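You operate a simulated robot arm through the tools that you are given. There is no shell and no other tool.

You are at the controls of a simulated robot arm. One attempt, no reset.

## Task
Check the mix 95 beam in the 40 mm slot and damp it down.
Fine: dip the green pad in the water, wipe the beam in the slot till it is dark, put the pad back and lay the beam back in its tray. Leave the tray's other beam dry.
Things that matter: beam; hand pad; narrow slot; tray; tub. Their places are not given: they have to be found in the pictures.

Only the result counts: the job must be done as asked and must still hold three seconds after the hand-in. Knocking over, shifting, dropping, spilling or breaking anything else fails it.

## Robot
A 7-joint arm with a three-finger gripper, fixed in place. Base frame: the origin is at the foot of the arm, x ahead of it, y to its left, z up; the work surface is at about z = 860. Units: mm, degrees, N and s.
Its first joint turns from -166.0 to 166.0 degrees. Payload 2.69 kg.
The tool frame sits at the grasp point between the pads (the TCP): z along the fingers, y along the line on which they close. The tips reach 30 mm beyond it. Largest opening 128 mm; the body of the gripper starts 117 mm behind the TCP.
Orientation is told as [roll, pitch, yaw] about the base's x, y, z axes, in that order, counted from this pose: with the fingers straight down and closing along the base's y, the tool's x points along the base's -x, its y along +y and its z along -z.

## Interface
- The arm moves only by the tool servo_tool. Its argument "increments" is a list of rows, each a list of 6 numbers: the shift along the base's x, y, z in mm, then the turn, a rotation vector about the base's x, y, z in degrees. In form: [[dx, dy, dz, wx, wy, wz], ...]. A call has 1 to 20 rows; each row is the pose to reach, as a shift and turn from the pose commanded when the call began. "grip" is the opening, from 0 (shut) to 1 (fully open), set as the call begins (left out, the last holds). Rows are played at 5 a second. More than 50 mm and 8.6 degrees between two rows, or a gripper value outside its range, and nothing of the call is played. Where a pose cannot be reached the arm comes as near as it can. A force on the tool above 40 N (or 10 N above the force at the start of the call, whichever is more), or a blocked arm, ends the call early, and 0.2 s more pass. Each finger halts on what it meets, pressing with about 39 N; the grip force reading is that of the motor and also rises with nothing between the fingers. The clock runs only during rows and for 0.2 s after the last one: add rows that repeat a pose to give the fingers time. The reply holds the time, the measured pose of the TCP, the force on the tool along the base axes, the opening and the grip force, in the units named above and with some noise, with the torque about the TCP (base axes, N m) and any sound that the robot's microphone picked up.
- Cameras (640 x 400 px; columns grow to the right, rows downward): "scene" is fixed at [219.4, 501.8, 1450]; the picture's right is [-0.44, -0.90, 0.00], its down [-0.47, 0.23, -0.85] and it looks along [0.76, -0.37, -0.53] (base axes); focal length 319 px, centre (320, 200). "wrist" rides on the gripper at [58, 54, -131] in the tool frame; the picture's right is [-0.68, 0.74, 0.00], its down [-0.62, -0.57, -0.55] and it looks along [-0.40, -0.37, 0.84] (tool axes); focal length 234 px, centre (320, 200).
- camera(camera): a new picture of that camera. The clock stands still meanwhile.
- lift_body(by): slides the trunk up (or, below 0, down) by that many mm; the arm rides with it, the base frame stays. It gives what a move gives, with no picture.
- pixel_to_xyz(camera, pixels): there is no depth. For up to 12 entries [column, row, z] of the newest picture of that camera ("zoom" is the newest enlarged one), the place [x, y] in the base frame at which the ray of that pixel passes the height z, good to about 2 mm. The clock stands still meanwhile.
- zoom(camera, box): a new picture of the part [left, top, right, bottom] of that camera's present view, enlarged. The clock stands still meanwhile.
- job_done(): hands the job in; it is judged then, once.

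Leave the gripper open and the arm clear of the work at the hand-in unless told otherwise.

The tools are called as name(argument=value, ...) on one line, values as JSON. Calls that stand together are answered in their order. servo_tool: Moves the arm, as the interface text tells. Its arguments: {"type":"object","properties":{"increments":{"type":"array","items":{"type":"array","items":{"type":"number"}}},"grip":{"type":"number"}},"required":["increments"]} The other tools are called the same way: lift_body (by) slides the trunk up or down; camera (camera) takes a picture; pixel_to_xyz (camera, pixels) gives the place at which the rays of pixels pass given heights; zoom (camera, box) takes an enlarged picture of a part of a camera's view; job_done () hands the job in.

At the start:

```text
time: 0.0
ee_pos: [698.8, -7.2, 1126.3]
tool_rot: [0.0, 0.1, 0.0]
ft_force: [-0.3, 0.2, 0.1]
ft_torque: [0.01, 0.01, 0.02]
gripper_width: 128.2
gripper_force: 0.1
trunk travel left (down, up): [-225.0, 125.0]
```

scene: 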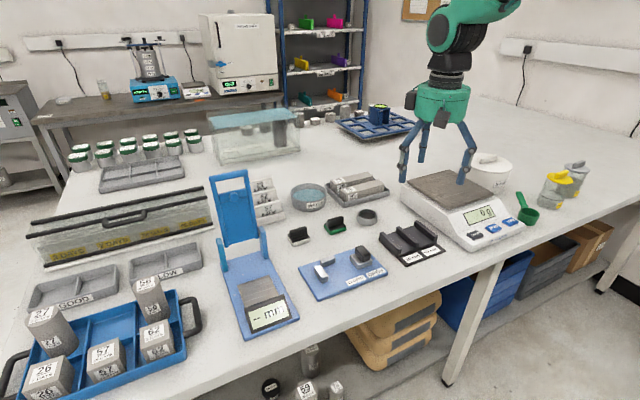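
wrist: 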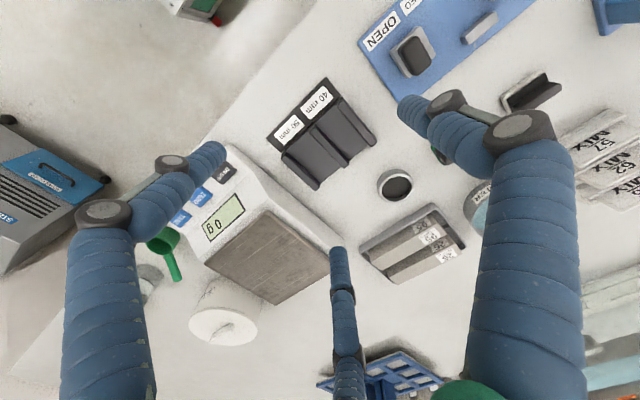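

I see the tray with beams near (357,188), the slotted block near (410,240), the water tub near (309,195), the green pad near (335,226). I'll zoom in on them.

zoom(camera="scene", box=[270, 160, 450, 272])

zoom(camera="wrist", box=[250, 50, 490, 300])

zoom(camera="scene", box=[315, 165, 399, 218])

```text
3.56 times, centred on (360, 216) of scene
```

zoom: 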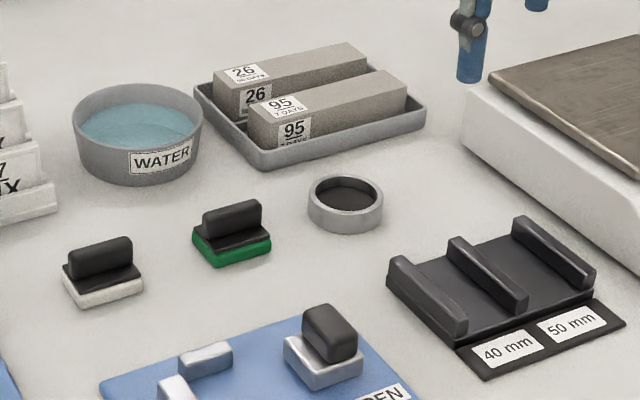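

```text
1.60 times, centred on (370, 175) of wrist
```

zoom: 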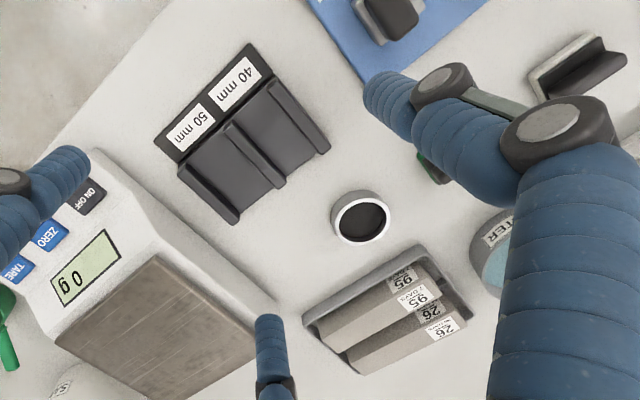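

```text
7.55 times, centred on (357, 192) of scene
```

zoom: 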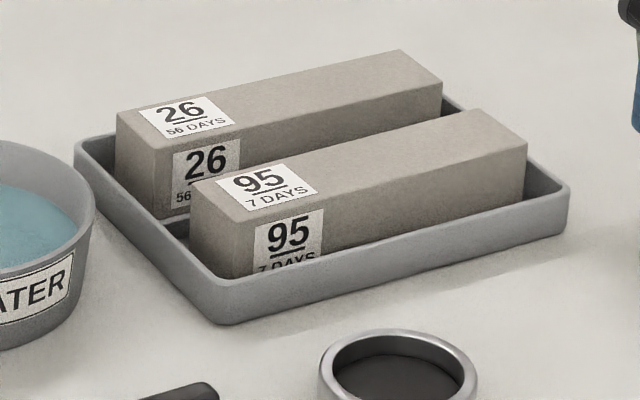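

Now I measure: tray, beam top corners (in the last zoom), at candidate heights.

pixel_to_xyz(camera="zoom", pixels=[[189, 187, 904], [241, 208, 904], [527, 145, 904], [475, 110, 904], [117, 114, 904], [400, 50, 904], [442, 80, 904], [176, 148, 904], [220, 325, 860], [566, 235, 860], [76, 165, 870], [568, 190, 875]])

zoom(camera="scene", box=[370, 205, 454, 272])

```text
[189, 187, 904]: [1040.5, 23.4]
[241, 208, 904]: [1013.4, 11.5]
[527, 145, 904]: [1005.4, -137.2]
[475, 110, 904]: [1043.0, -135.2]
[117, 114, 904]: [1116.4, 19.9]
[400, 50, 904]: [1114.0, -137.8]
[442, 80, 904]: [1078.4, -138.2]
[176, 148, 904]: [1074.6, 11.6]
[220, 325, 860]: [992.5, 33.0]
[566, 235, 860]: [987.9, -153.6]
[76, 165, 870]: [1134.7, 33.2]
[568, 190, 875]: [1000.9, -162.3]
```

```text
5.97 times, centred on (412, 238) of scene
```

zoom: 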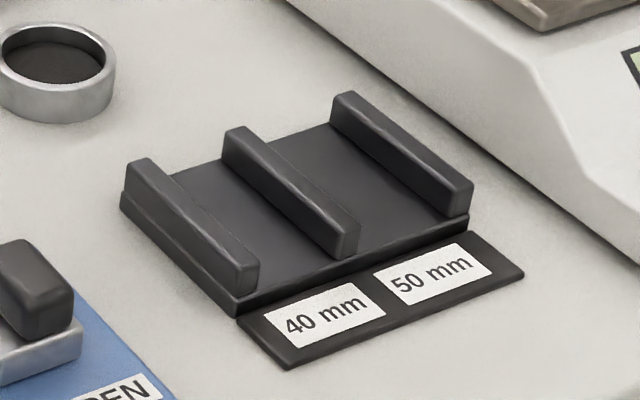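

Check consistency from the wrist camera.

pixel_to_xyz(camera="wrist", pixels=[[362, 252, 870], [398, 282, 870], [440, 205, 875], [465, 245, 875], [395, 186, 880], [435, 209, 904], [371, 254, 904], [450, 250, 904], [328, 78, 860], [266, 136, 860], [318, 188, 860], [377, 139, 860]])

pixel_to_xyz(camera="scene", pixels=[[367, 220, 860], [309, 200, 860], [335, 233, 860], [299, 243, 860], [409, 266, 860], [456, 249, 860]])

pixel_to_xyz(camera="zoom", pixels=[[237, 316, 860], [122, 208, 860], [469, 234, 860], [290, 368, 860], [523, 275, 860], [241, 266, 890], [259, 262, 890], [335, 230, 890], [360, 222, 890], [128, 162, 890], [226, 130, 890], [247, 125, 890]])

```text
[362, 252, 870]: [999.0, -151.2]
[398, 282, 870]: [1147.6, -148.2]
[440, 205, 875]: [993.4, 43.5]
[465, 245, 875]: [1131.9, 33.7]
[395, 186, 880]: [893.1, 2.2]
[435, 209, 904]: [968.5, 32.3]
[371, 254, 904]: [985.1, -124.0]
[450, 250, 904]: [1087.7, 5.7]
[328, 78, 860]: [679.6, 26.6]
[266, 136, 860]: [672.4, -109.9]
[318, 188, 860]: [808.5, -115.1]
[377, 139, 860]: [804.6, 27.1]
```

```text
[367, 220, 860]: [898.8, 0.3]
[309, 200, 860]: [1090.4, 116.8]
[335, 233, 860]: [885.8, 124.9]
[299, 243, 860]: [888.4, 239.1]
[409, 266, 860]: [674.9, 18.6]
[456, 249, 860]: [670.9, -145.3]
```

```text
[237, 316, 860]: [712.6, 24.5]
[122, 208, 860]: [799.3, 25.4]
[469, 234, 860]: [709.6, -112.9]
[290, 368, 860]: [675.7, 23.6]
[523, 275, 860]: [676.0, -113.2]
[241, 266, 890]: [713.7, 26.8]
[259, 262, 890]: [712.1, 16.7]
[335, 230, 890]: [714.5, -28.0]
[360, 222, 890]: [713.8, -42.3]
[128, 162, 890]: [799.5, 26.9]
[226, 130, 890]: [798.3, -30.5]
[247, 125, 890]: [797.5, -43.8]
```

The slot runs along x near (756, -7); the beam is around (1024, -60), the far side of the reach. I'll look at the tub, pads and ring close up.

zoom(camera="scene", box=[280, 170, 364, 222])

pixel_to_xyz(camera="zoom", pixels=[[80, 150, 900], [360, 150, 900], [222, 95, 900], [222, 210, 900], [222, 300, 860], [80, 220, 860], [365, 220, 860], [222, 150, 890]])

zoom(camera="scene", box=[280, 205, 392, 275])

```text
7.62 times, centred on (322, 196) of scene
```

zoom: 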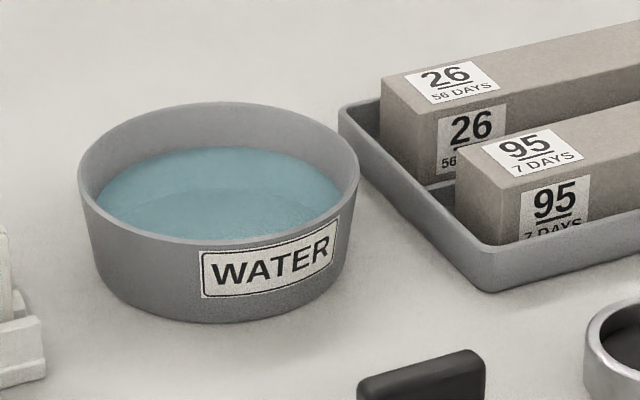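

```text
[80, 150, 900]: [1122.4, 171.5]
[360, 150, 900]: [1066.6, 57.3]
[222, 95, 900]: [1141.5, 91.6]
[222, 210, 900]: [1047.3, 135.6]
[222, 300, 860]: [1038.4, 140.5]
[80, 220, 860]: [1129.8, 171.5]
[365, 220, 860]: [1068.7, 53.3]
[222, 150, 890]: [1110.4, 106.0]
```

```text
5.71 times, centred on (336, 240) of scene
```

zoom: 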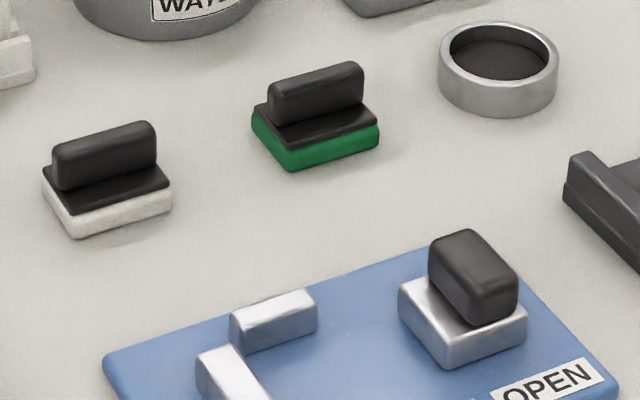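

The tub centre sits near (1095,110), the green pad near (890,120) with its grip ridge along y. Everything far needs reach, so I'll move out above the workspace and turn the fingers so that they close along x, to see what the arm reaches.

servo_tool(increments=[[15, 0, 0, 0, 0, 8], [30, 0, 0, 0, 0, 16], [45, 0, 0, 0, 0, 24], [60, 0, 0, 0, 0, 32], [75, 0, 0, 0, 0, 40], [90, 5, 0, 0, 0, 48], [105, 10, 0, 0, 0, 56], [120, 20, 0, 0, 0, 64], [130, 30, 0, 0, 0, 72], [140, 40, 0, 0, 0, 80], [150, 50, 0, 0, 0, 88], [150, 50, 0, 0, 0, 90], [150, 50, 0, 0, 0, 90]], grip=1)

camera(camera="wrist")

camera(camera="scene")

```text
time: 2.8
ee_pos: [847.3, 41.5, 1126.4]
tool_rot: [0.1, -0.1, 89.9]
ft_force: [0.7, -1.1, 0.4]
ft_torque: [-0.01, -0.02, 0.02]
gripper_width: 128.3
gripper_force: 0.1
trunk travel left (down, up): [-225.0, 125.0]
```

```text
taken
```

wrist: 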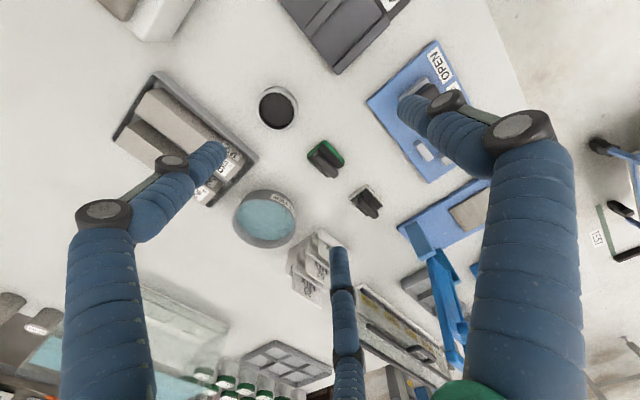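

```text
taken
```

scene: 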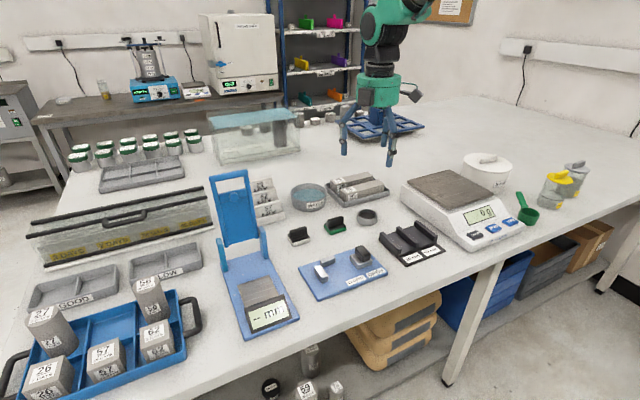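

Now I test the reach out over the beam, staying high.

servo_tool(increments=[[40, -25, 0, 0, 0, 0], [80, -50, 0, 0, 0, 0], [120, -75, -10, 0, 0, 0], [150, -100, -30, 0, 0, 0], [178, -100, -50, 0, 0, 0], [178, -100, -80, 0, 0, 0], [178, -100, -80, 0, 0, 0]])

camera(camera="wrist")

camera(camera="scene")

```text
time: 4.4
ee_pos: [1026.9, -56.9, 1046.3]
tool_rot: [0.2, 0.1, 90.1]
ft_force: [-0.6, -0.3, -0.5]
ft_torque: [-0.02, 0.02, 0.05]
gripper_width: 128.1
gripper_force: 0.1
trunk travel left (down, up): [-225.0, 125.0]
```

```text
taken
```

wrist: 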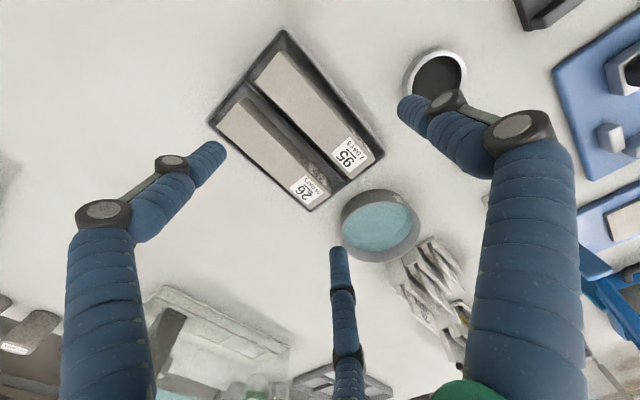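

```text
taken
```

scene: 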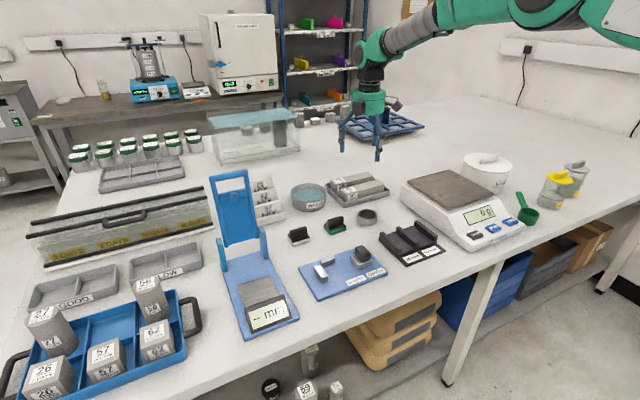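

The reach holds at (1027,-57,1046). The wrist picture shows what look like three finger shapes, with tips near (220,150), (405,100) and (337,250), which doesn't fit the two-finger description. I'll close partway in free air and look again.

servo_tool(increments=[[0, 0, 0, 0, 0, 0], [0, 0, 0, 0, 0, 0], [0, 0, 0, 0, 0, 0]], grip=0.3)

camera(camera="wrist")

zoom(camera="scene", box=[300, 70, 440, 170])

```text
time: 5.2
ee_pos: [1028.2, -57.6, 1045.7]
tool_rot: [-0.1, 0.1, 90.1]
ft_force: [0.4, -0.2, 0.8]
ft_torque: [0.04, 0.01, -0.02]
gripper_width: 38.3
gripper_force: 0.0
trunk travel left (down, up): [-225.0, 125.0]
```

```text
taken
```

wrist: 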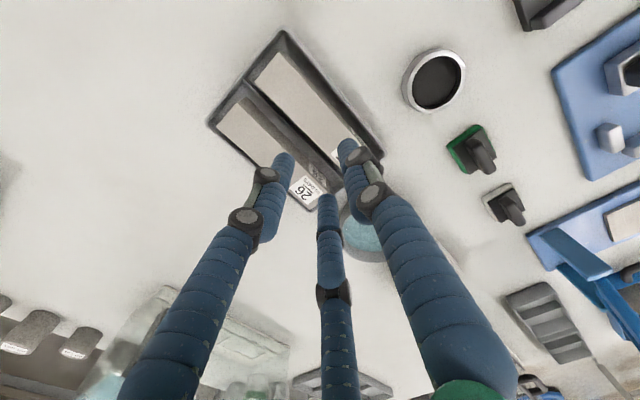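

```text
4.00 times, centred on (370, 120) of scene
```

zoom: 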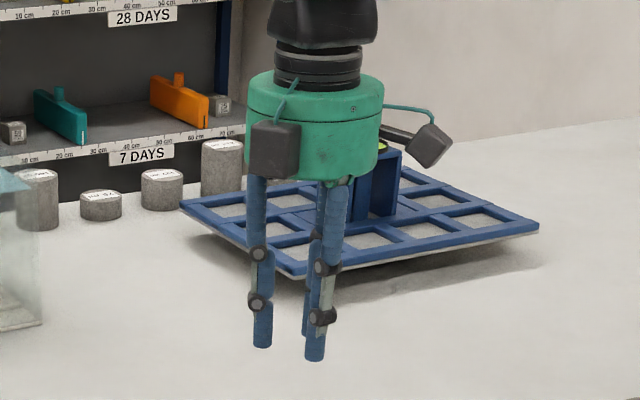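

The rendering shows a three-finger hand while the text describes two; I'll go by the text's measures but watch forces carefully. Opening again and zooming on the tray to measure the beam.

servo_tool(increments=[[0, 0, 0, 0, 0, 0], [0, 0, 0, 0, 0, 0], [0, 0, 0, 0, 0, 0], [0, 0, 0, 0, 0, 0]], grip=1)

zoom(camera="wrist", box=[190, 20, 430, 270])

```text
time: 6.2
ee_pos: [1026.1, -57.7, 1045.5]
tool_rot: [-0.1, 0.1, 90.1]
ft_force: [-0.2, 0.1, 0.3]
ft_torque: [0.0, -0.03, 0.01]
gripper_width: 128.0
gripper_force: 0.0
trunk travel left (down, up): [-225.0, 125.0]
```

```text
1.60 times, centred on (310, 145) of wrist
```

zoom: 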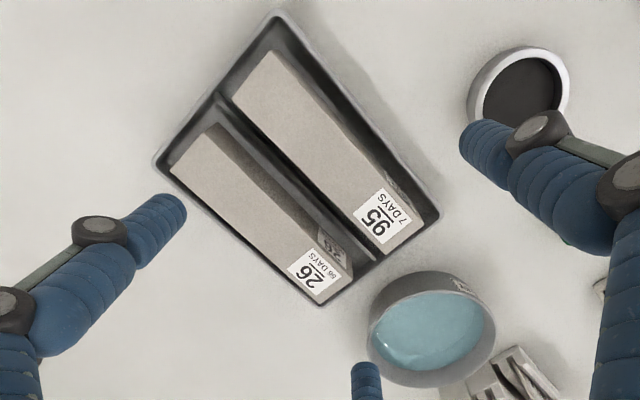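

pixel_to_xyz(camera="zoom", pixels=[[270, 50, 904], [232, 97, 904], [383, 250, 904], [425, 223, 904], [204, 133, 904], [170, 175, 904], [318, 305, 904], [352, 277, 904], [277, 14, 875], [155, 162, 875], [439, 216, 875], [432, 324, 900]])

zoom(camera="wrist", box=[200, 25, 320, 100])

zoom(camera="wrist", box=[290, 110, 410, 185])

```text
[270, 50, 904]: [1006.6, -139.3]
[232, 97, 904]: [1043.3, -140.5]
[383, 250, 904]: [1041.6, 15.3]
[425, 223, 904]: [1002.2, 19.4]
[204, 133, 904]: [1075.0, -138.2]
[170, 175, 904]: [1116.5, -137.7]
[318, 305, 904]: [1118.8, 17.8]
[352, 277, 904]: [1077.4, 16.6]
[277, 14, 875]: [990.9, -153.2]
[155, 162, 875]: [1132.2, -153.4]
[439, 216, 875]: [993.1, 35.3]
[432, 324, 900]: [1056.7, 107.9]
```

```text
5.33 times, centred on (260, 62) of wrist
```

zoom: 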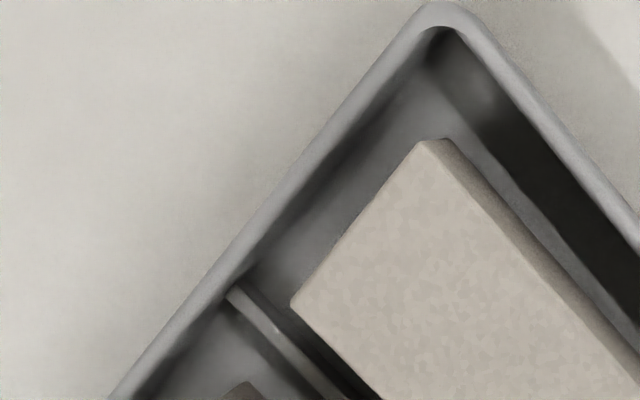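

```text
5.33 times, centred on (350, 148) of wrist
```

zoom: 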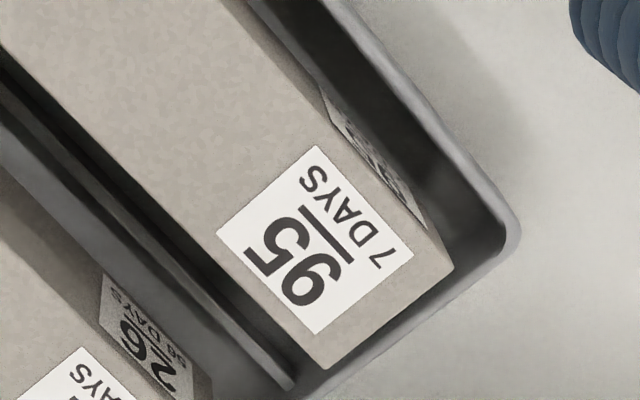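

I refine the +y end corners of beam 95 in this last zoom: (452,268) and (320,369).

pixel_to_xyz(camera="zoom", pixels=[[452, 268, 904], [320, 370, 904], [330, 100, 904], [155, 230, 904], [290, 385, 880], [520, 230, 883]])

zoom(camera="wrist", box=[200, 25, 320, 100])

pixel_to_xyz(camera="zoom", pixels=[[425, 140, 904], [445, 142, 904], [292, 303, 904], [440, 2, 883], [455, 30, 883], [232, 292, 883]])

```text
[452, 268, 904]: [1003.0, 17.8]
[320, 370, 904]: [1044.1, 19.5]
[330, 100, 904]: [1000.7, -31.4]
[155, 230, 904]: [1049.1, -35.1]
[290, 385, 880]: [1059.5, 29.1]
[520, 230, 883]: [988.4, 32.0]
```

```text
5.33 times, centred on (260, 62) of wrist
```

zoom: 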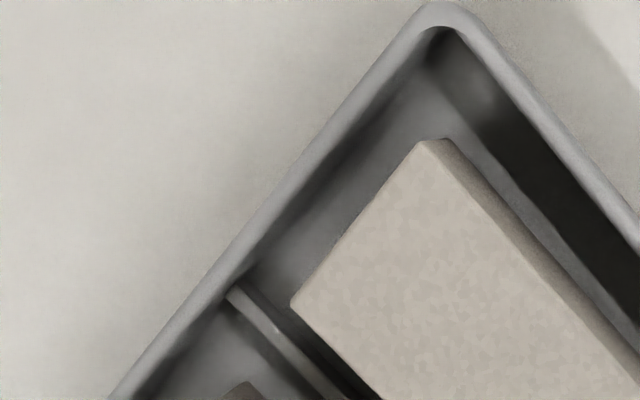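

```text
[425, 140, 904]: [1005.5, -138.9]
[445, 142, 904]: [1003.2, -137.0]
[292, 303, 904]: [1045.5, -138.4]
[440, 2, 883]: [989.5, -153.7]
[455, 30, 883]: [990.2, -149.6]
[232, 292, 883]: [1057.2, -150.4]
```

Beam 95 spans x 1004–1045, y -138..18, top about 904, square to the axes; the tray rim is about 883. I set the opening to about 62 mm and come down to z≈960 above its centre.

servo_tool(increments=[[-2, -3, -20, 0, 0, 0], [-2, -3, -45, 0, 0, 0], [-2, -3, -70, 0, 0, 0], [-2, -3, -84, 0, 0, 0], [-2, -3, -84, 0, 0, 0]], grip=0.485)

camera(camera="wrist")

zoom(camera="scene", box=[290, 100, 430, 220])

```text
time: 7.4
ee_pos: [1024.3, -61.1, 963.8]
tool_rot: [-0.1, 0.1, 90.0]
ft_force: [-0.1, -0.4, -0.4]
ft_torque: [-0.02, 0.01, 0.0]
gripper_width: 62.1
gripper_force: 0.0
trunk travel left (down, up): [-225.0, 125.0]
```

```text
taken
```

wrist: 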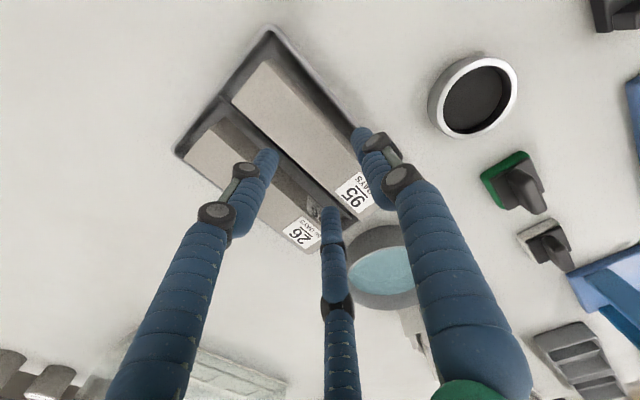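

```text
3.33 times, centred on (360, 160) of scene
```

zoom: 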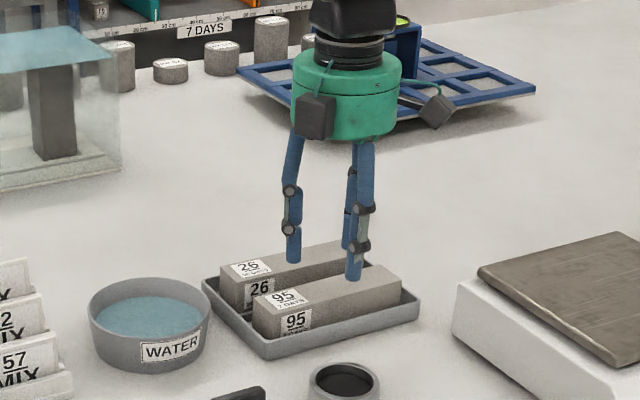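

Clear so far. I descend slowly, checking the force where the tips pass the beam top (TCP about 934).

servo_tool(increments=[[0, 0, -10, 0, 0, 0], [0, 0, -20, 0, 0, 0], [0, 0, -25, 0, 0, 0], [0, 0, -27, 0, 0, 0], [0, 0, -29, 0, 0, 0], [0, 0, -31, 0, 0, 0]])

```text
time: 8.8
ee_pos: [1023.6, -61.3, 933.8]
tool_rot: [0.0, 0.0, 90.1]
ft_force: [-3.0, -0.2, 9.6]
ft_torque: [-0.03, -0.09, -0.02]
gripper_width: 62.3
gripper_force: 0.1
trunk travel left (down, up): [-225.0, 125.0]
```

Contact: +9.6 N at tip height ≈904, torque arm about +19 mm in x. So two fingertips on the +x side really landed on the beam's top: the hand does behave as three fingers (one at -x, two at +x), as pictured. I lift, shift +x by about 12 mm so the beam is centred between the single finger and the pair, and open to about 76 mm.

servo_tool(increments=[[0, 0, 10, 0, 0, 0], [0, 0, 20, 0, 0, 0], [6, 0, 24, 0, 0, 0], [12, 0, 24, 0, 0, 0], [12, 1, 24, 0, 0, 0], [12, 1, 24, 0, 0, 0]], grip=0.594)

zoom(camera="wrist", box=[160, 10, 440, 270])

zoom(camera="scene", box=[320, 140, 400, 210])

```text
time: 10.2
ee_pos: [1036.2, -58.7, 954.2]
tool_rot: [0.0, 0.0, 90.0]
ft_force: [0.8, 0.5, 0.2]
ft_torque: [-0.02, 0.02, -0.01]
gripper_width: 75.9
gripper_force: 0.1
trunk travel left (down, up): [-225.0, 125.0]
```

```text
1.54 times, centred on (300, 140) of wrist
```

zoom: 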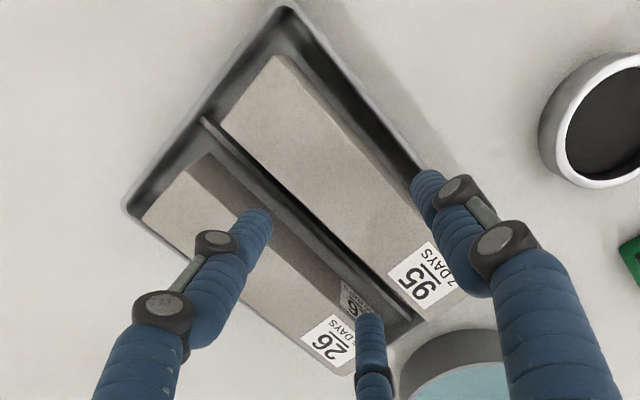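

```text
5.71 times, centred on (360, 175) of scene
```

zoom: 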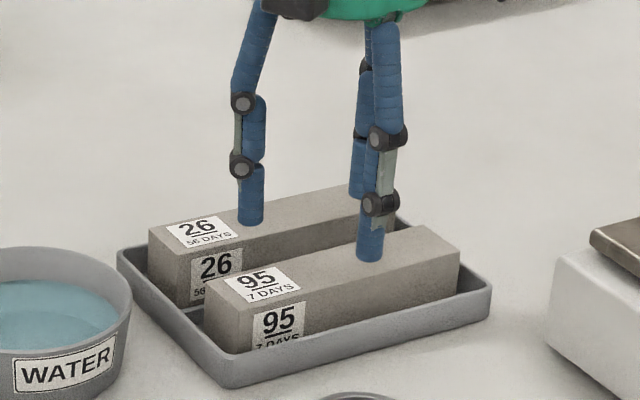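

pixel_to_xyz(camera="zoom", pixels=[[369, 258, 924], [356, 258, 924], [383, 258, 924], [250, 222, 924], [238, 222, 924], [264, 220, 924], [356, 196, 924]])

zoom(camera="wrist", box=[160, 10, 440, 270])

pixel_to_xyz(camera="zoom", pixels=[[420, 180, 924], [262, 222, 924], [370, 322, 924], [412, 178, 924], [272, 218, 924]])

```text
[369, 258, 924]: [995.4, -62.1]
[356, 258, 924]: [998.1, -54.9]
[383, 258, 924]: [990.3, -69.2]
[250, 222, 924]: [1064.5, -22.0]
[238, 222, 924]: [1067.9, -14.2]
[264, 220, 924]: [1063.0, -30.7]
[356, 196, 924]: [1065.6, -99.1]
```

```text
1.54 times, centred on (300, 140) of wrist
```

zoom: 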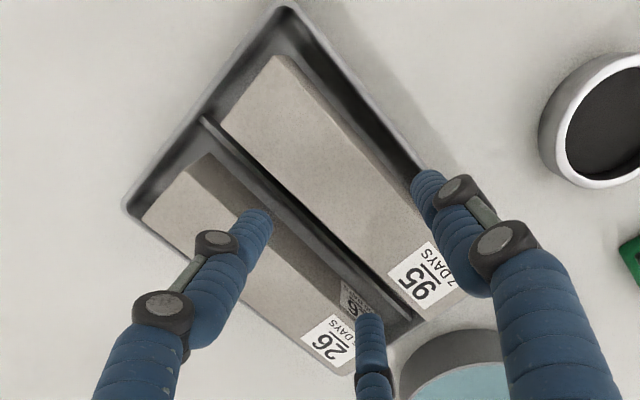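

```text
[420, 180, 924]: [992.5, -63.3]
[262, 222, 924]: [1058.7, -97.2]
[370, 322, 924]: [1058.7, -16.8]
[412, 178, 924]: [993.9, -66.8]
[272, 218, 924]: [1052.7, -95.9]
```

Fingertips: single one about (993,-62), pair about (1060,-18) and (1060,-97). Beam is 1004–1045, so I shift x by -2 and go down in small steps, watching force.

servo_tool(increments=[[-2, 0, -8, 0, 0, 0], [-2, 0, -16, 0, 0, 0], [-2, 0, -20, 0, 0, 0], [-2, 0, -23, 0, 0, 0], [-2, 0, -25, 0, 0, 0], [-2, 0, -27, 0, 0, 0]])

```text
time: 11.6
ee_pos: [1034.3, -60.5, 926.3]
tool_rot: [0.0, -0.1, 89.9]
ft_force: [-0.6, 0.5, 0.1]
ft_torque: [0.01, 0.0, -0.01]
gripper_width: 76.1
gripper_force: 0.1
trunk travel left (down, up): [-225.0, 125.0]
```

No force with the tips at 896. On down to TCP ≈ 916.5.

servo_tool(increments=[[0, 0, -3, 0, 0, 0], [0, 0, -6, 0, 0, 0], [0, 0, -8, 0, 0, 0], [0, 0, -10, 0, 0, 0]])

zoom(camera="scene", box=[320, 140, 400, 210])

```text
time: 12.6
ee_pos: [1033.2, -59.8, 917.9]
tool_rot: [-0.1, 0.0, 90.0]
ft_force: [0.2, 0.2, -0.1]
ft_torque: [-0.03, 0.0, 0.03]
gripper_width: 75.8
gripper_force: 0.0
trunk travel left (down, up): [-225.0, 125.0]
```

```text
5.71 times, centred on (360, 175) of scene
```

zoom: 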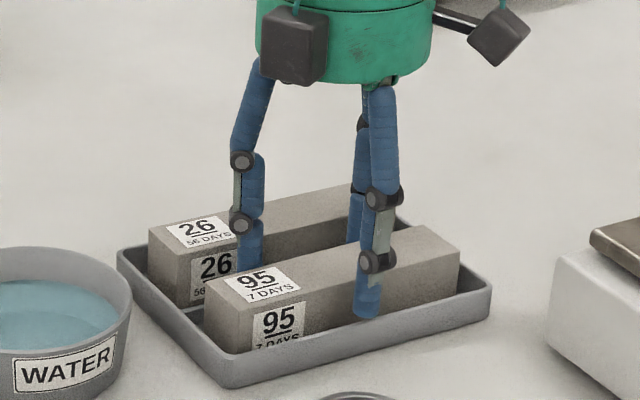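

Fingers straddle beam 95 cleanly. Now I close.

servo_tool(increments=[[0, 0, 0, 0, 0, 0], [0, 0, 0, 0, 0, 0], [0, 0, 0, 0, 0, 0], [0, 0, 0, 0, 0, 0], [0, 0, 0, 0, 0, 0]], grip=0.3)

zoom(camera="scene", box=[320, 140, 400, 210])

camera(camera="wrist")

```text
time: 13.8
ee_pos: [1034.0, -60.0, 917.2]
tool_rot: [0.0, 0.0, 90.1]
ft_force: [0.1, -0.9, 2.1]
ft_torque: [-0.02, 0.14, 0.15]
gripper_width: 57.2
gripper_force: 38.7
trunk travel left (down, up): [-225.0, 125.0]
```

```text
5.71 times, centred on (360, 175) of scene
```

zoom: 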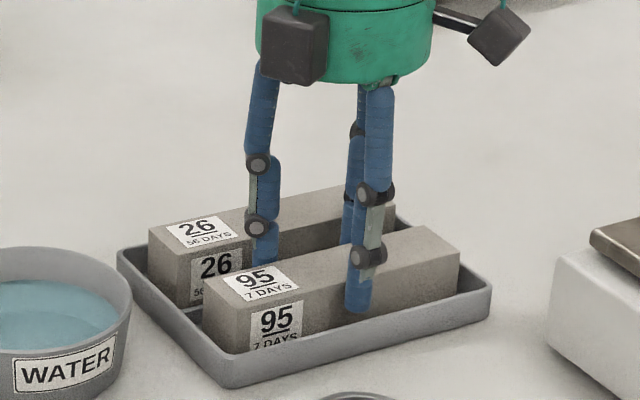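

```text
taken
```

wrist: 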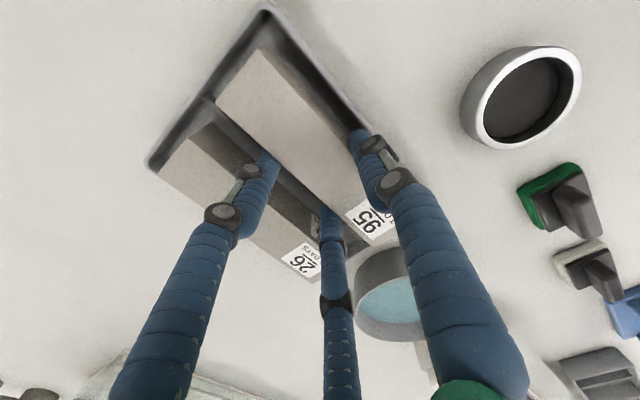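

Gripped at 57.2 mm / 38.7 N. Lifting straight up, first gently.

servo_tool(increments=[[0, 0, 3, 0, 0, 0], [0, 0, 8, 0, 0, 0], [0, 0, 15, 0, 0, 0], [0, 0, 25, 0, 0, 0], [0, 0, 40, 0, 0, 0], [0, 0, 60, 0, 0, 0], [0, 0, 60, 0, 0, 0]])

camera(camera="scene")

camera(camera="wrist")

```text
time: 15.4
ee_pos: [1034.8, -61.2, 979.2]
tool_rot: [0.0, 0.0, 90.0]
ft_force: [-0.8, -0.4, 1.3]
ft_torque: [0.01, -0.06, 0.04]
gripper_width: 38.5
gripper_force: 0.0
trunk travel left (down, up): [-225.0, 125.0]
```

```text
taken
```

scene: 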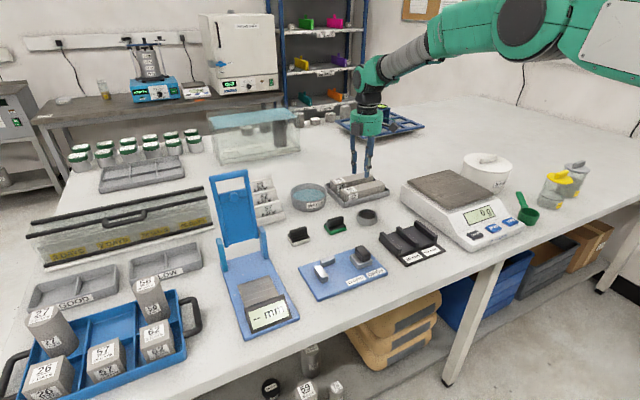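

```text
taken
```

wrist: 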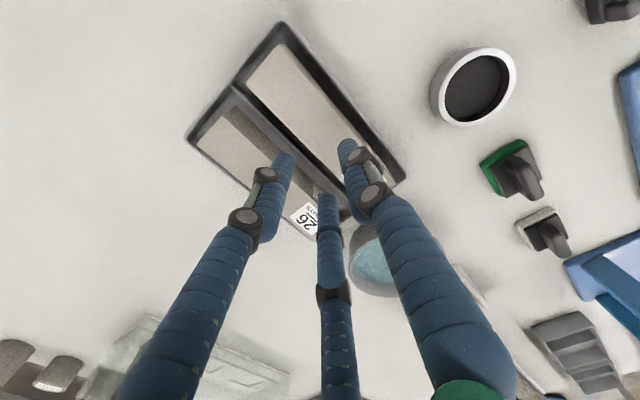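

The width fell to 38 with no force: the beam slipped out while lifting. I check its state in the tray.

zoom(camera="scene", box=[315, 155, 399, 218])

zoom(camera="wrist", box=[180, 10, 420, 230])

```text
6.35 times, centred on (357, 186) of scene
```

zoom: 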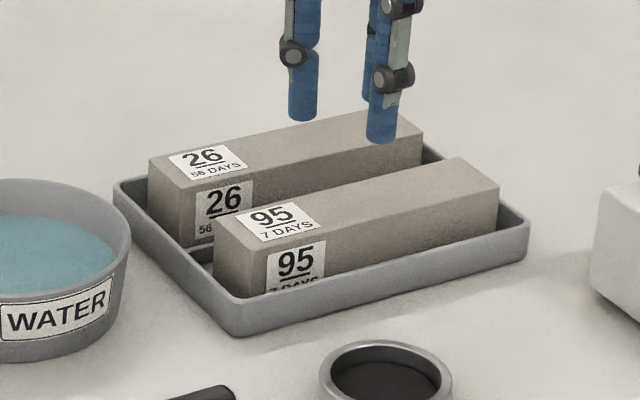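

```text
1.82 times, centred on (300, 120) of wrist
```

zoom: 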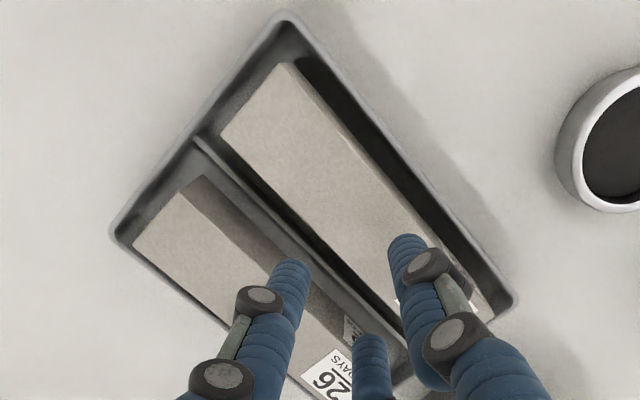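

Beam 95 still lies in the tray, seemingly unharmed. I open again and re-measure its place and the rim before gripping lower.

servo_tool(increments=[[0, 0, 20, 0, 0, 0], [0, 0, 40, 0, 0, 0], [0, 0, 60, 0, 0, 0], [0, 0, 60, 0, 0, 0]], grip=1)

zoom(camera="wrist", box=[200, 20, 320, 100])

zoom(camera="wrist", box=[290, 110, 410, 190])

zoom(camera="scene", box=[320, 165, 400, 215])

```text
time: 16.4
ee_pos: [1033.8, -62.0, 1038.3]
tool_rot: [0.0, 0.0, 89.9]
ft_force: [-0.2, 0.0, 0.2]
ft_torque: [-0.03, 0.01, 0.02]
gripper_width: 128.1
gripper_force: 0.1
trunk travel left (down, up): [-225.0, 125.0]
```

```text
5.00 times, centred on (260, 60) of wrist
```

zoom: 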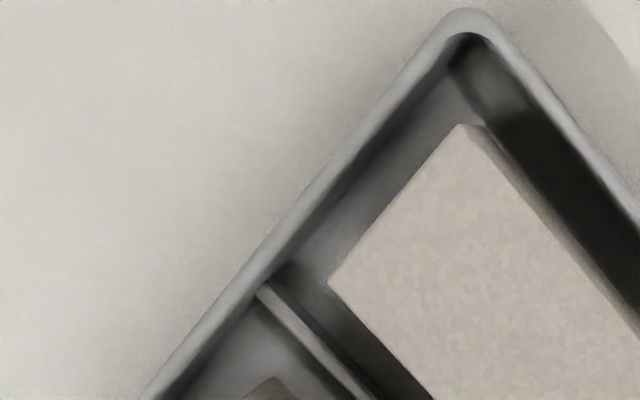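

```text
5.00 times, centred on (350, 150) of wrist
```

zoom: 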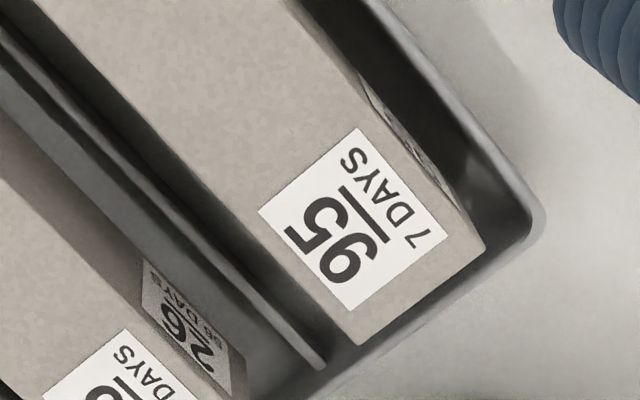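

```text
8.00 times, centred on (360, 190) of scene
```

zoom: 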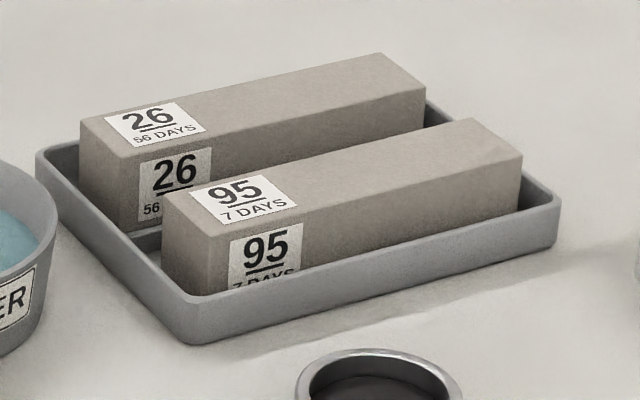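

pixel_to_xyz(camera="zoom", pixels=[[196, 296, 880], [196, 296, 876], [192, 345, 860], [560, 194, 880], [556, 240, 860], [205, 233, 904], [522, 153, 904], [470, 118, 904], [38, 152, 880]])

zoom(camera="wrist", box=[290, 110, 410, 190])

pixel_to_xyz(camera="zoom", pixels=[[485, 248, 904], [362, 347, 904], [540, 215, 880], [515, 225, 880], [325, 362, 878], [300, 350, 878]])

zoom(camera="wrist", box=[200, 20, 320, 100])

pixel_to_xyz(camera="zoom", pixels=[[482, 127, 904], [328, 282, 904], [460, 126, 904], [470, 8, 880], [480, 38, 880], [255, 290, 880], [275, 275, 880]])

```text
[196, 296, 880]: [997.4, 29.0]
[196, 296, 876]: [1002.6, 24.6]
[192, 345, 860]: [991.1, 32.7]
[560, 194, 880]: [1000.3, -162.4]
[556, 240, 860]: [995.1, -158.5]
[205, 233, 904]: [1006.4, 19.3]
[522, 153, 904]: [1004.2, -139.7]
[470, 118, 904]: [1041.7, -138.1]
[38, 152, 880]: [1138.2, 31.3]
```

```text
5.00 times, centred on (350, 150) of wrist
```

zoom: 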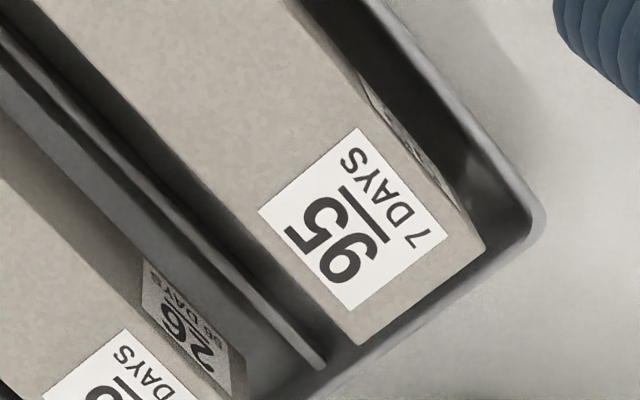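

```text
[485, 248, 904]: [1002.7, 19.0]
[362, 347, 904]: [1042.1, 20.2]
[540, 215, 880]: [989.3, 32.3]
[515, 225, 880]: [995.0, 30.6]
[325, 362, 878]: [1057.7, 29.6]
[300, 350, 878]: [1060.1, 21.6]
```

```text
5.00 times, centred on (260, 60) of wrist
```

zoom: 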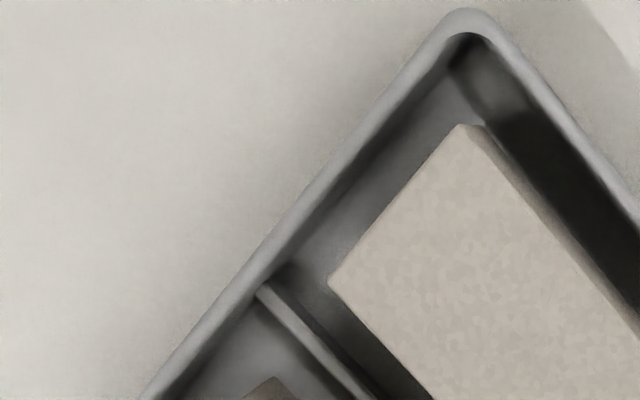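

```text
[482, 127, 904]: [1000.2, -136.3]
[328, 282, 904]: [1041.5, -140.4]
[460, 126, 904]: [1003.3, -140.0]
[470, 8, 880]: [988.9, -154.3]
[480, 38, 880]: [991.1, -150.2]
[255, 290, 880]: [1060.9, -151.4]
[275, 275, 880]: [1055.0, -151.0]
```

Beam 95 is now x 1003–1042, y -139..19, still square. Rim about 883.5. I'll regrip with TCP at x≈1032, tips just above the rim, and full closing command; first down to z≈930.

servo_tool(increments=[[-1, 1, -30, 0, 0, 0], [-2, 2, -60, 0, 0, 0], [-2, 2, -85, 0, 0, 0], [-2, 2, -100, 0, 0, 0], [-2, 2, -108, 0, 0, 0], [-2, 2, -114, 0, 0, 0], [-2, 2, -118, 0, 0, 0]], grip=0.594)

```text
time: 18.0
ee_pos: [1030.8, -59.4, 920.7]
tool_rot: [0.0, 0.1, 90.0]
ft_force: [-0.6, -0.7, 0.1]
ft_torque: [-0.01, 0.01, -0.02]
gripper_width: 75.8
gripper_force: 0.2
trunk travel left (down, up): [-225.0, 125.0]
```

No contact. Down the last few mm with force watch.

servo_tool(increments=[[0, -1, -1.5, 0, 0, 0], [-0.5, -2, -3, 0, 0, 0], [-0.5, -2.5, -4, 0, 0, 0], [-0.5, -2.5, -5, 0, 0, 0]])

```text
time: 19.0
ee_pos: [1031.0, -60.7, 914.7]
tool_rot: [0.0, 0.0, 90.0]
ft_force: [-0.8, 0.2, -0.2]
ft_torque: [0.01, 0.0, 0.02]
gripper_width: 75.8
gripper_force: 0.2
trunk travel left (down, up): [-225.0, 125.0]
```

Still free at tips 885; I probe 3 mm lower.

servo_tool(increments=[[0, 0, -1, 0, 0, 0], [0, 0, -2, 0, 0, 0], [0, 0, -3, 0, 0, 0]])

```text
time: 19.8
ee_pos: [1031.6, -60.5, 911.2]
tool_rot: [0.0, 0.0, 90.0]
ft_force: [0.2, -0.4, -0.1]
ft_torque: [0.01, 0.01, -0.02]
gripper_width: 76.0
gripper_force: 0.1
trunk travel left (down, up): [-225.0, 125.0]
```

servo_tool(increments=[[0, 0, -1, 0, 0, 0], [0, 0, -2, 0, 0, 0], [0, 0, -3, 0, 0, 0]])

zoom(camera="scene", box=[330, 160, 394, 210])

```text
time: 20.6
ee_pos: [1032.6, -60.9, 911.0]
tool_rot: [-0.2, 0.0, 90.0]
ft_force: [-1.8, 1.6, 11.0]
ft_torque: [0.02, 0.48, -0.02]
gripper_width: 79.4
gripper_force: 2.0
trunk travel left (down, up): [-225.0, 125.0]
```

```text
8.00 times, centred on (362, 185) of scene
```

zoom: 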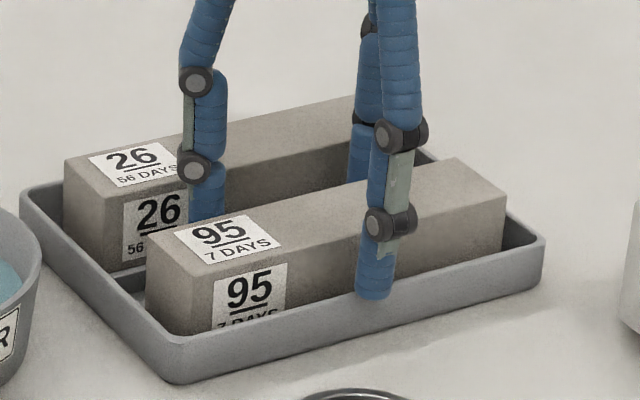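

The single finger touched the rim (11 N, lever -44 mm): the rim is at about 881. I rise 3.5 mm and close fully.

servo_tool(increments=[[0, 0, 2, 0, 0, 0], [0, 0, 3.5, 0, 0, 0], [0, 0, 3.5, 0, 0, 0]])

servo_tool(increments=[[0, 0, 0, 0, 0, 0], [0, 0, 0, 0, 0, 0], [0, 0, 0, 0, 0, 0], [0, 0, 0, 0, 0, 0], [0, 0, 0, 0, 0, 0], [0, 0, 0, 0, 0, 0]], grip=0)

zoom(camera="scene", box=[330, 160, 394, 210])

```text
time: 21.4
ee_pos: [1031.7, -61.0, 911.9]
tool_rot: [0.2, 0.0, 90.0]
ft_force: [0.0, 0.6, 0.9]
ft_torque: [0.01, -0.02, 0.03]
gripper_width: 76.0
gripper_force: 0.1
trunk travel left (down, up): [-225.0, 125.0]
```

```text
time: 22.8
ee_pos: [1031.0, -61.8, 913.8]
tool_rot: [-0.1, 0.0, 90.1]
ft_force: [-4.6, -2.9, 7.7]
ft_torque: [-0.09, 0.48, 0.01]
gripper_width: 57.5
gripper_force: 39.1
trunk travel left (down, up): [-225.0, 125.0]
```

```text
8.00 times, centred on (362, 185) of scene
```

zoom: 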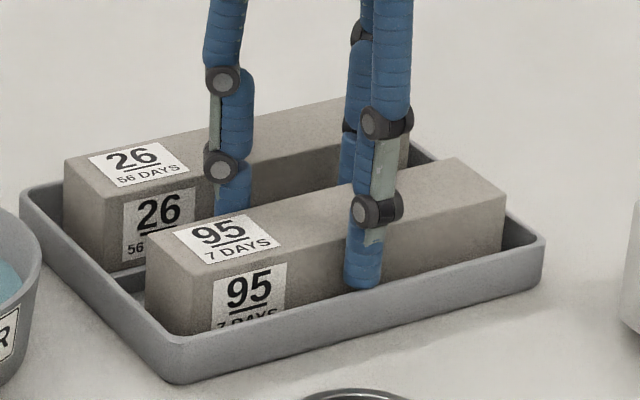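

Grip 57.5 mm at 39 N, with a slight upward push of 8 N (the single finger grazing the rim). Small slow lift, checking the load.

servo_tool(increments=[[0, 0, 1, 0, 0, 0], [0, 0, 2, 0, 0, 0], [0, 0, 3, 0, 0, 0], [0, 0, 4, 0, 0, 0], [0, 0, 4, 0, 0, 0]])

```text
time: 24.0
ee_pos: [1031.8, -61.2, 915.8]
tool_rot: [0.1, 0.1, 89.9]
ft_force: [0.7, -0.2, -5.3]
ft_torque: [-0.01, -0.02, 0.02]
gripper_width: 57.2
gripper_force: 38.8
trunk travel left (down, up): [-225.0, 125.0]
```

Load -5.3 N, about the beam's weight, held. I keep lifting slowly.

servo_tool(increments=[[0, 0, 1, 0, 0, 0], [0, 0, 2, 0, 0, 0], [0, 0, 4, 0, 0, 0], [0, 0, 6, 0, 0, 0], [0, 0, 8, 0, 0, 0], [0, 0, 10, 0, 0, 0]])

zoom(camera="scene", box=[330, 150, 394, 210])

```text
time: 25.4
ee_pos: [1031.8, -61.6, 925.3]
tool_rot: [0.0, 0.1, 90.1]
ft_force: [0.5, -0.6, -5.2]
ft_torque: [-0.04, -0.05, 0.01]
gripper_width: 57.2
gripper_force: 39.1
trunk travel left (down, up): [-225.0, 125.0]
```

```text
6.67 times, centred on (362, 180) of scene
```

zoom: 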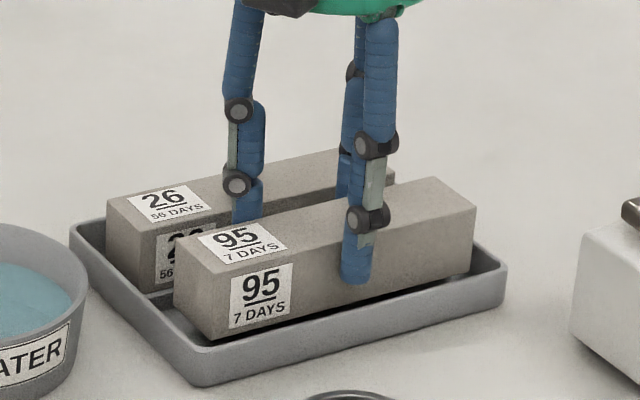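

The beam is up and level. Lifting on at gentle speed.

servo_tool(increments=[[0, 0, 2, 0, 0, 0], [0, 0, 5, 0, 0, 0], [0, 0, 9, 0, 0, 0], [0, 0, 14, 0, 0, 0], [0, 0, 19, 0, 0, 0], [0, 0, 24, 0, 0, 0], [0, 0, 29, 0, 0, 0], [0, 0, 34, 0, 0, 0], [0, 0, 39, 0, 0, 0], [0, 0, 44, 0, 0, 0], [0, 0, 49, 0, 0, 0], [0, 0, 53, 0, 0, 0], [0, 0, 56, 0, 0, 0], [0, 0, 58, 0, 0, 0], [0, 0, 58, 0, 0, 0]])

camera(camera="scene")

camera(camera="wrist")

```text
time: 28.6
ee_pos: [1029.9, -61.3, 984.9]
tool_rot: [0.0, 0.1, 90.0]
ft_force: [0.0, -0.4, -5.2]
ft_torque: [0.02, -0.04, -0.02]
gripper_width: 57.1
gripper_force: 39.3
trunk travel left (down, up): [-225.0, 125.0]
```

```text
taken
```

scene: 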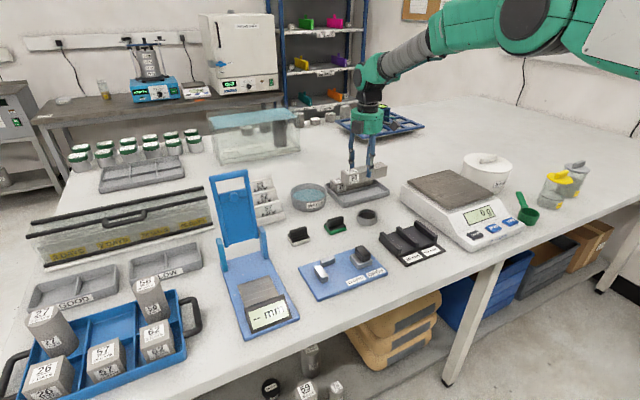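

```text
taken
```

wrist: 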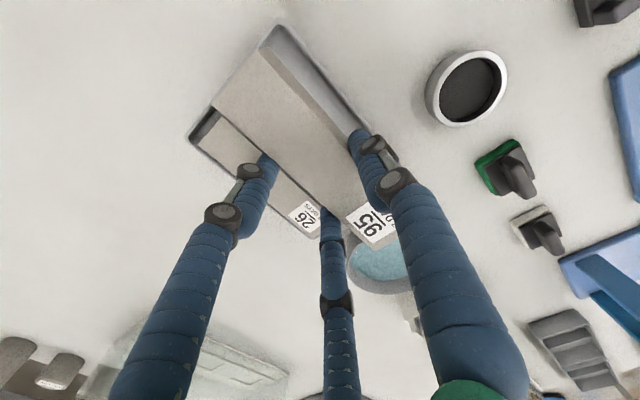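

Held firmly. I carry it slowly back toward the slot block while turning it by -90°, so it lies along x.

servo_tool(increments=[[-3, 0, 2, 0, 0, -1], [-9, 0, 5, 0, 0, -3], [-20, 1, 10, 0, 0, -7], [-33, 2, 15, 0, 0, -12], [-46, 3, 20, 0, 0, -17], [-59, 4, 20, 0, 0, -22], [-72, 6, 20, 0, 0, -27], [-85, 8, 20, 0, 0, -32], [-98, 10, 20, 0, 0, -37], [-111, 13, 20, 0, 0, -42], [-124, 16, 20, 0, 0, -47], [-137, 19, 20, 0, 0, -52], [-150, 22, 20, 0, 0, -57], [-163, 25, 20, 0, 0, -62], [-176, 28, 20, 0, 0, -67], [-189, 31, 20, 0, 0, -72], [-202, 34, 20, 0, 0, -77], [-213, 37, 20, 0, 0, -82], [-221, 39, 20, 0, 0, -86], [-225, 40, 20, 0, 0, -89]])

servo_tool(increments=[[-3, 0, 0, 0, 0, -0.6], [-9, 0, 0, 0, 0, -1], [-18, 0, 0, 0, 0, -1], [-28, 1, 0, 0, 0, -1], [-38, 2, 0, 0, 0, -1], [-46, 3, 0, 0, 0, -1], [-50, 3, 0, 0, 0, -1], [-51, 3, 0, 0, 0, -1], [-51, 3, 0, 0, 0, -1]])

camera(camera="wrist")

camera(camera="scene")

```text
time: 32.8
ee_pos: [805.7, -21.1, 1004.3]
tool_rot: [0.0, 0.0, 0.9]
ft_force: [0.5, 0.5, -5.1]
ft_torque: [-0.02, 0.02, 0.03]
gripper_width: 57.2
gripper_force: 39.2
trunk travel left (down, up): [-225.0, 125.0]
```

```text
time: 34.8
ee_pos: [755.7, -17.5, 1003.2]
tool_rot: [0.0, 0.0, 0.0]
ft_force: [-0.5, -0.2, -6.3]
ft_torque: [-0.06, -0.05, 0.02]
gripper_width: 57.2
gripper_force: 39.4
trunk travel left (down, up): [-225.0, 125.0]
```

```text
taken
```

wrist: 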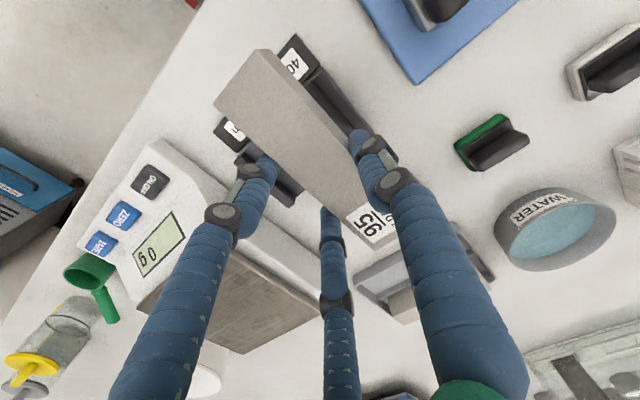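

```text
taken
```

scene: 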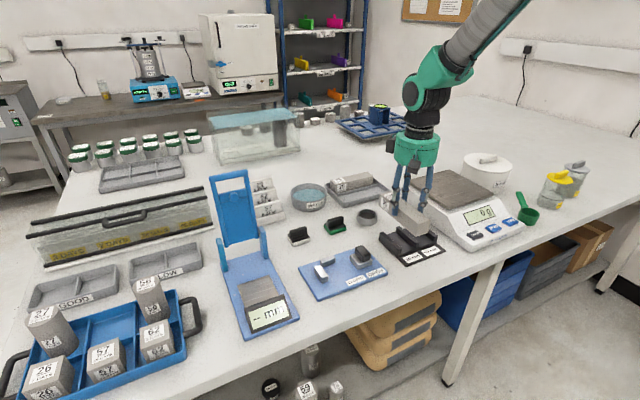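

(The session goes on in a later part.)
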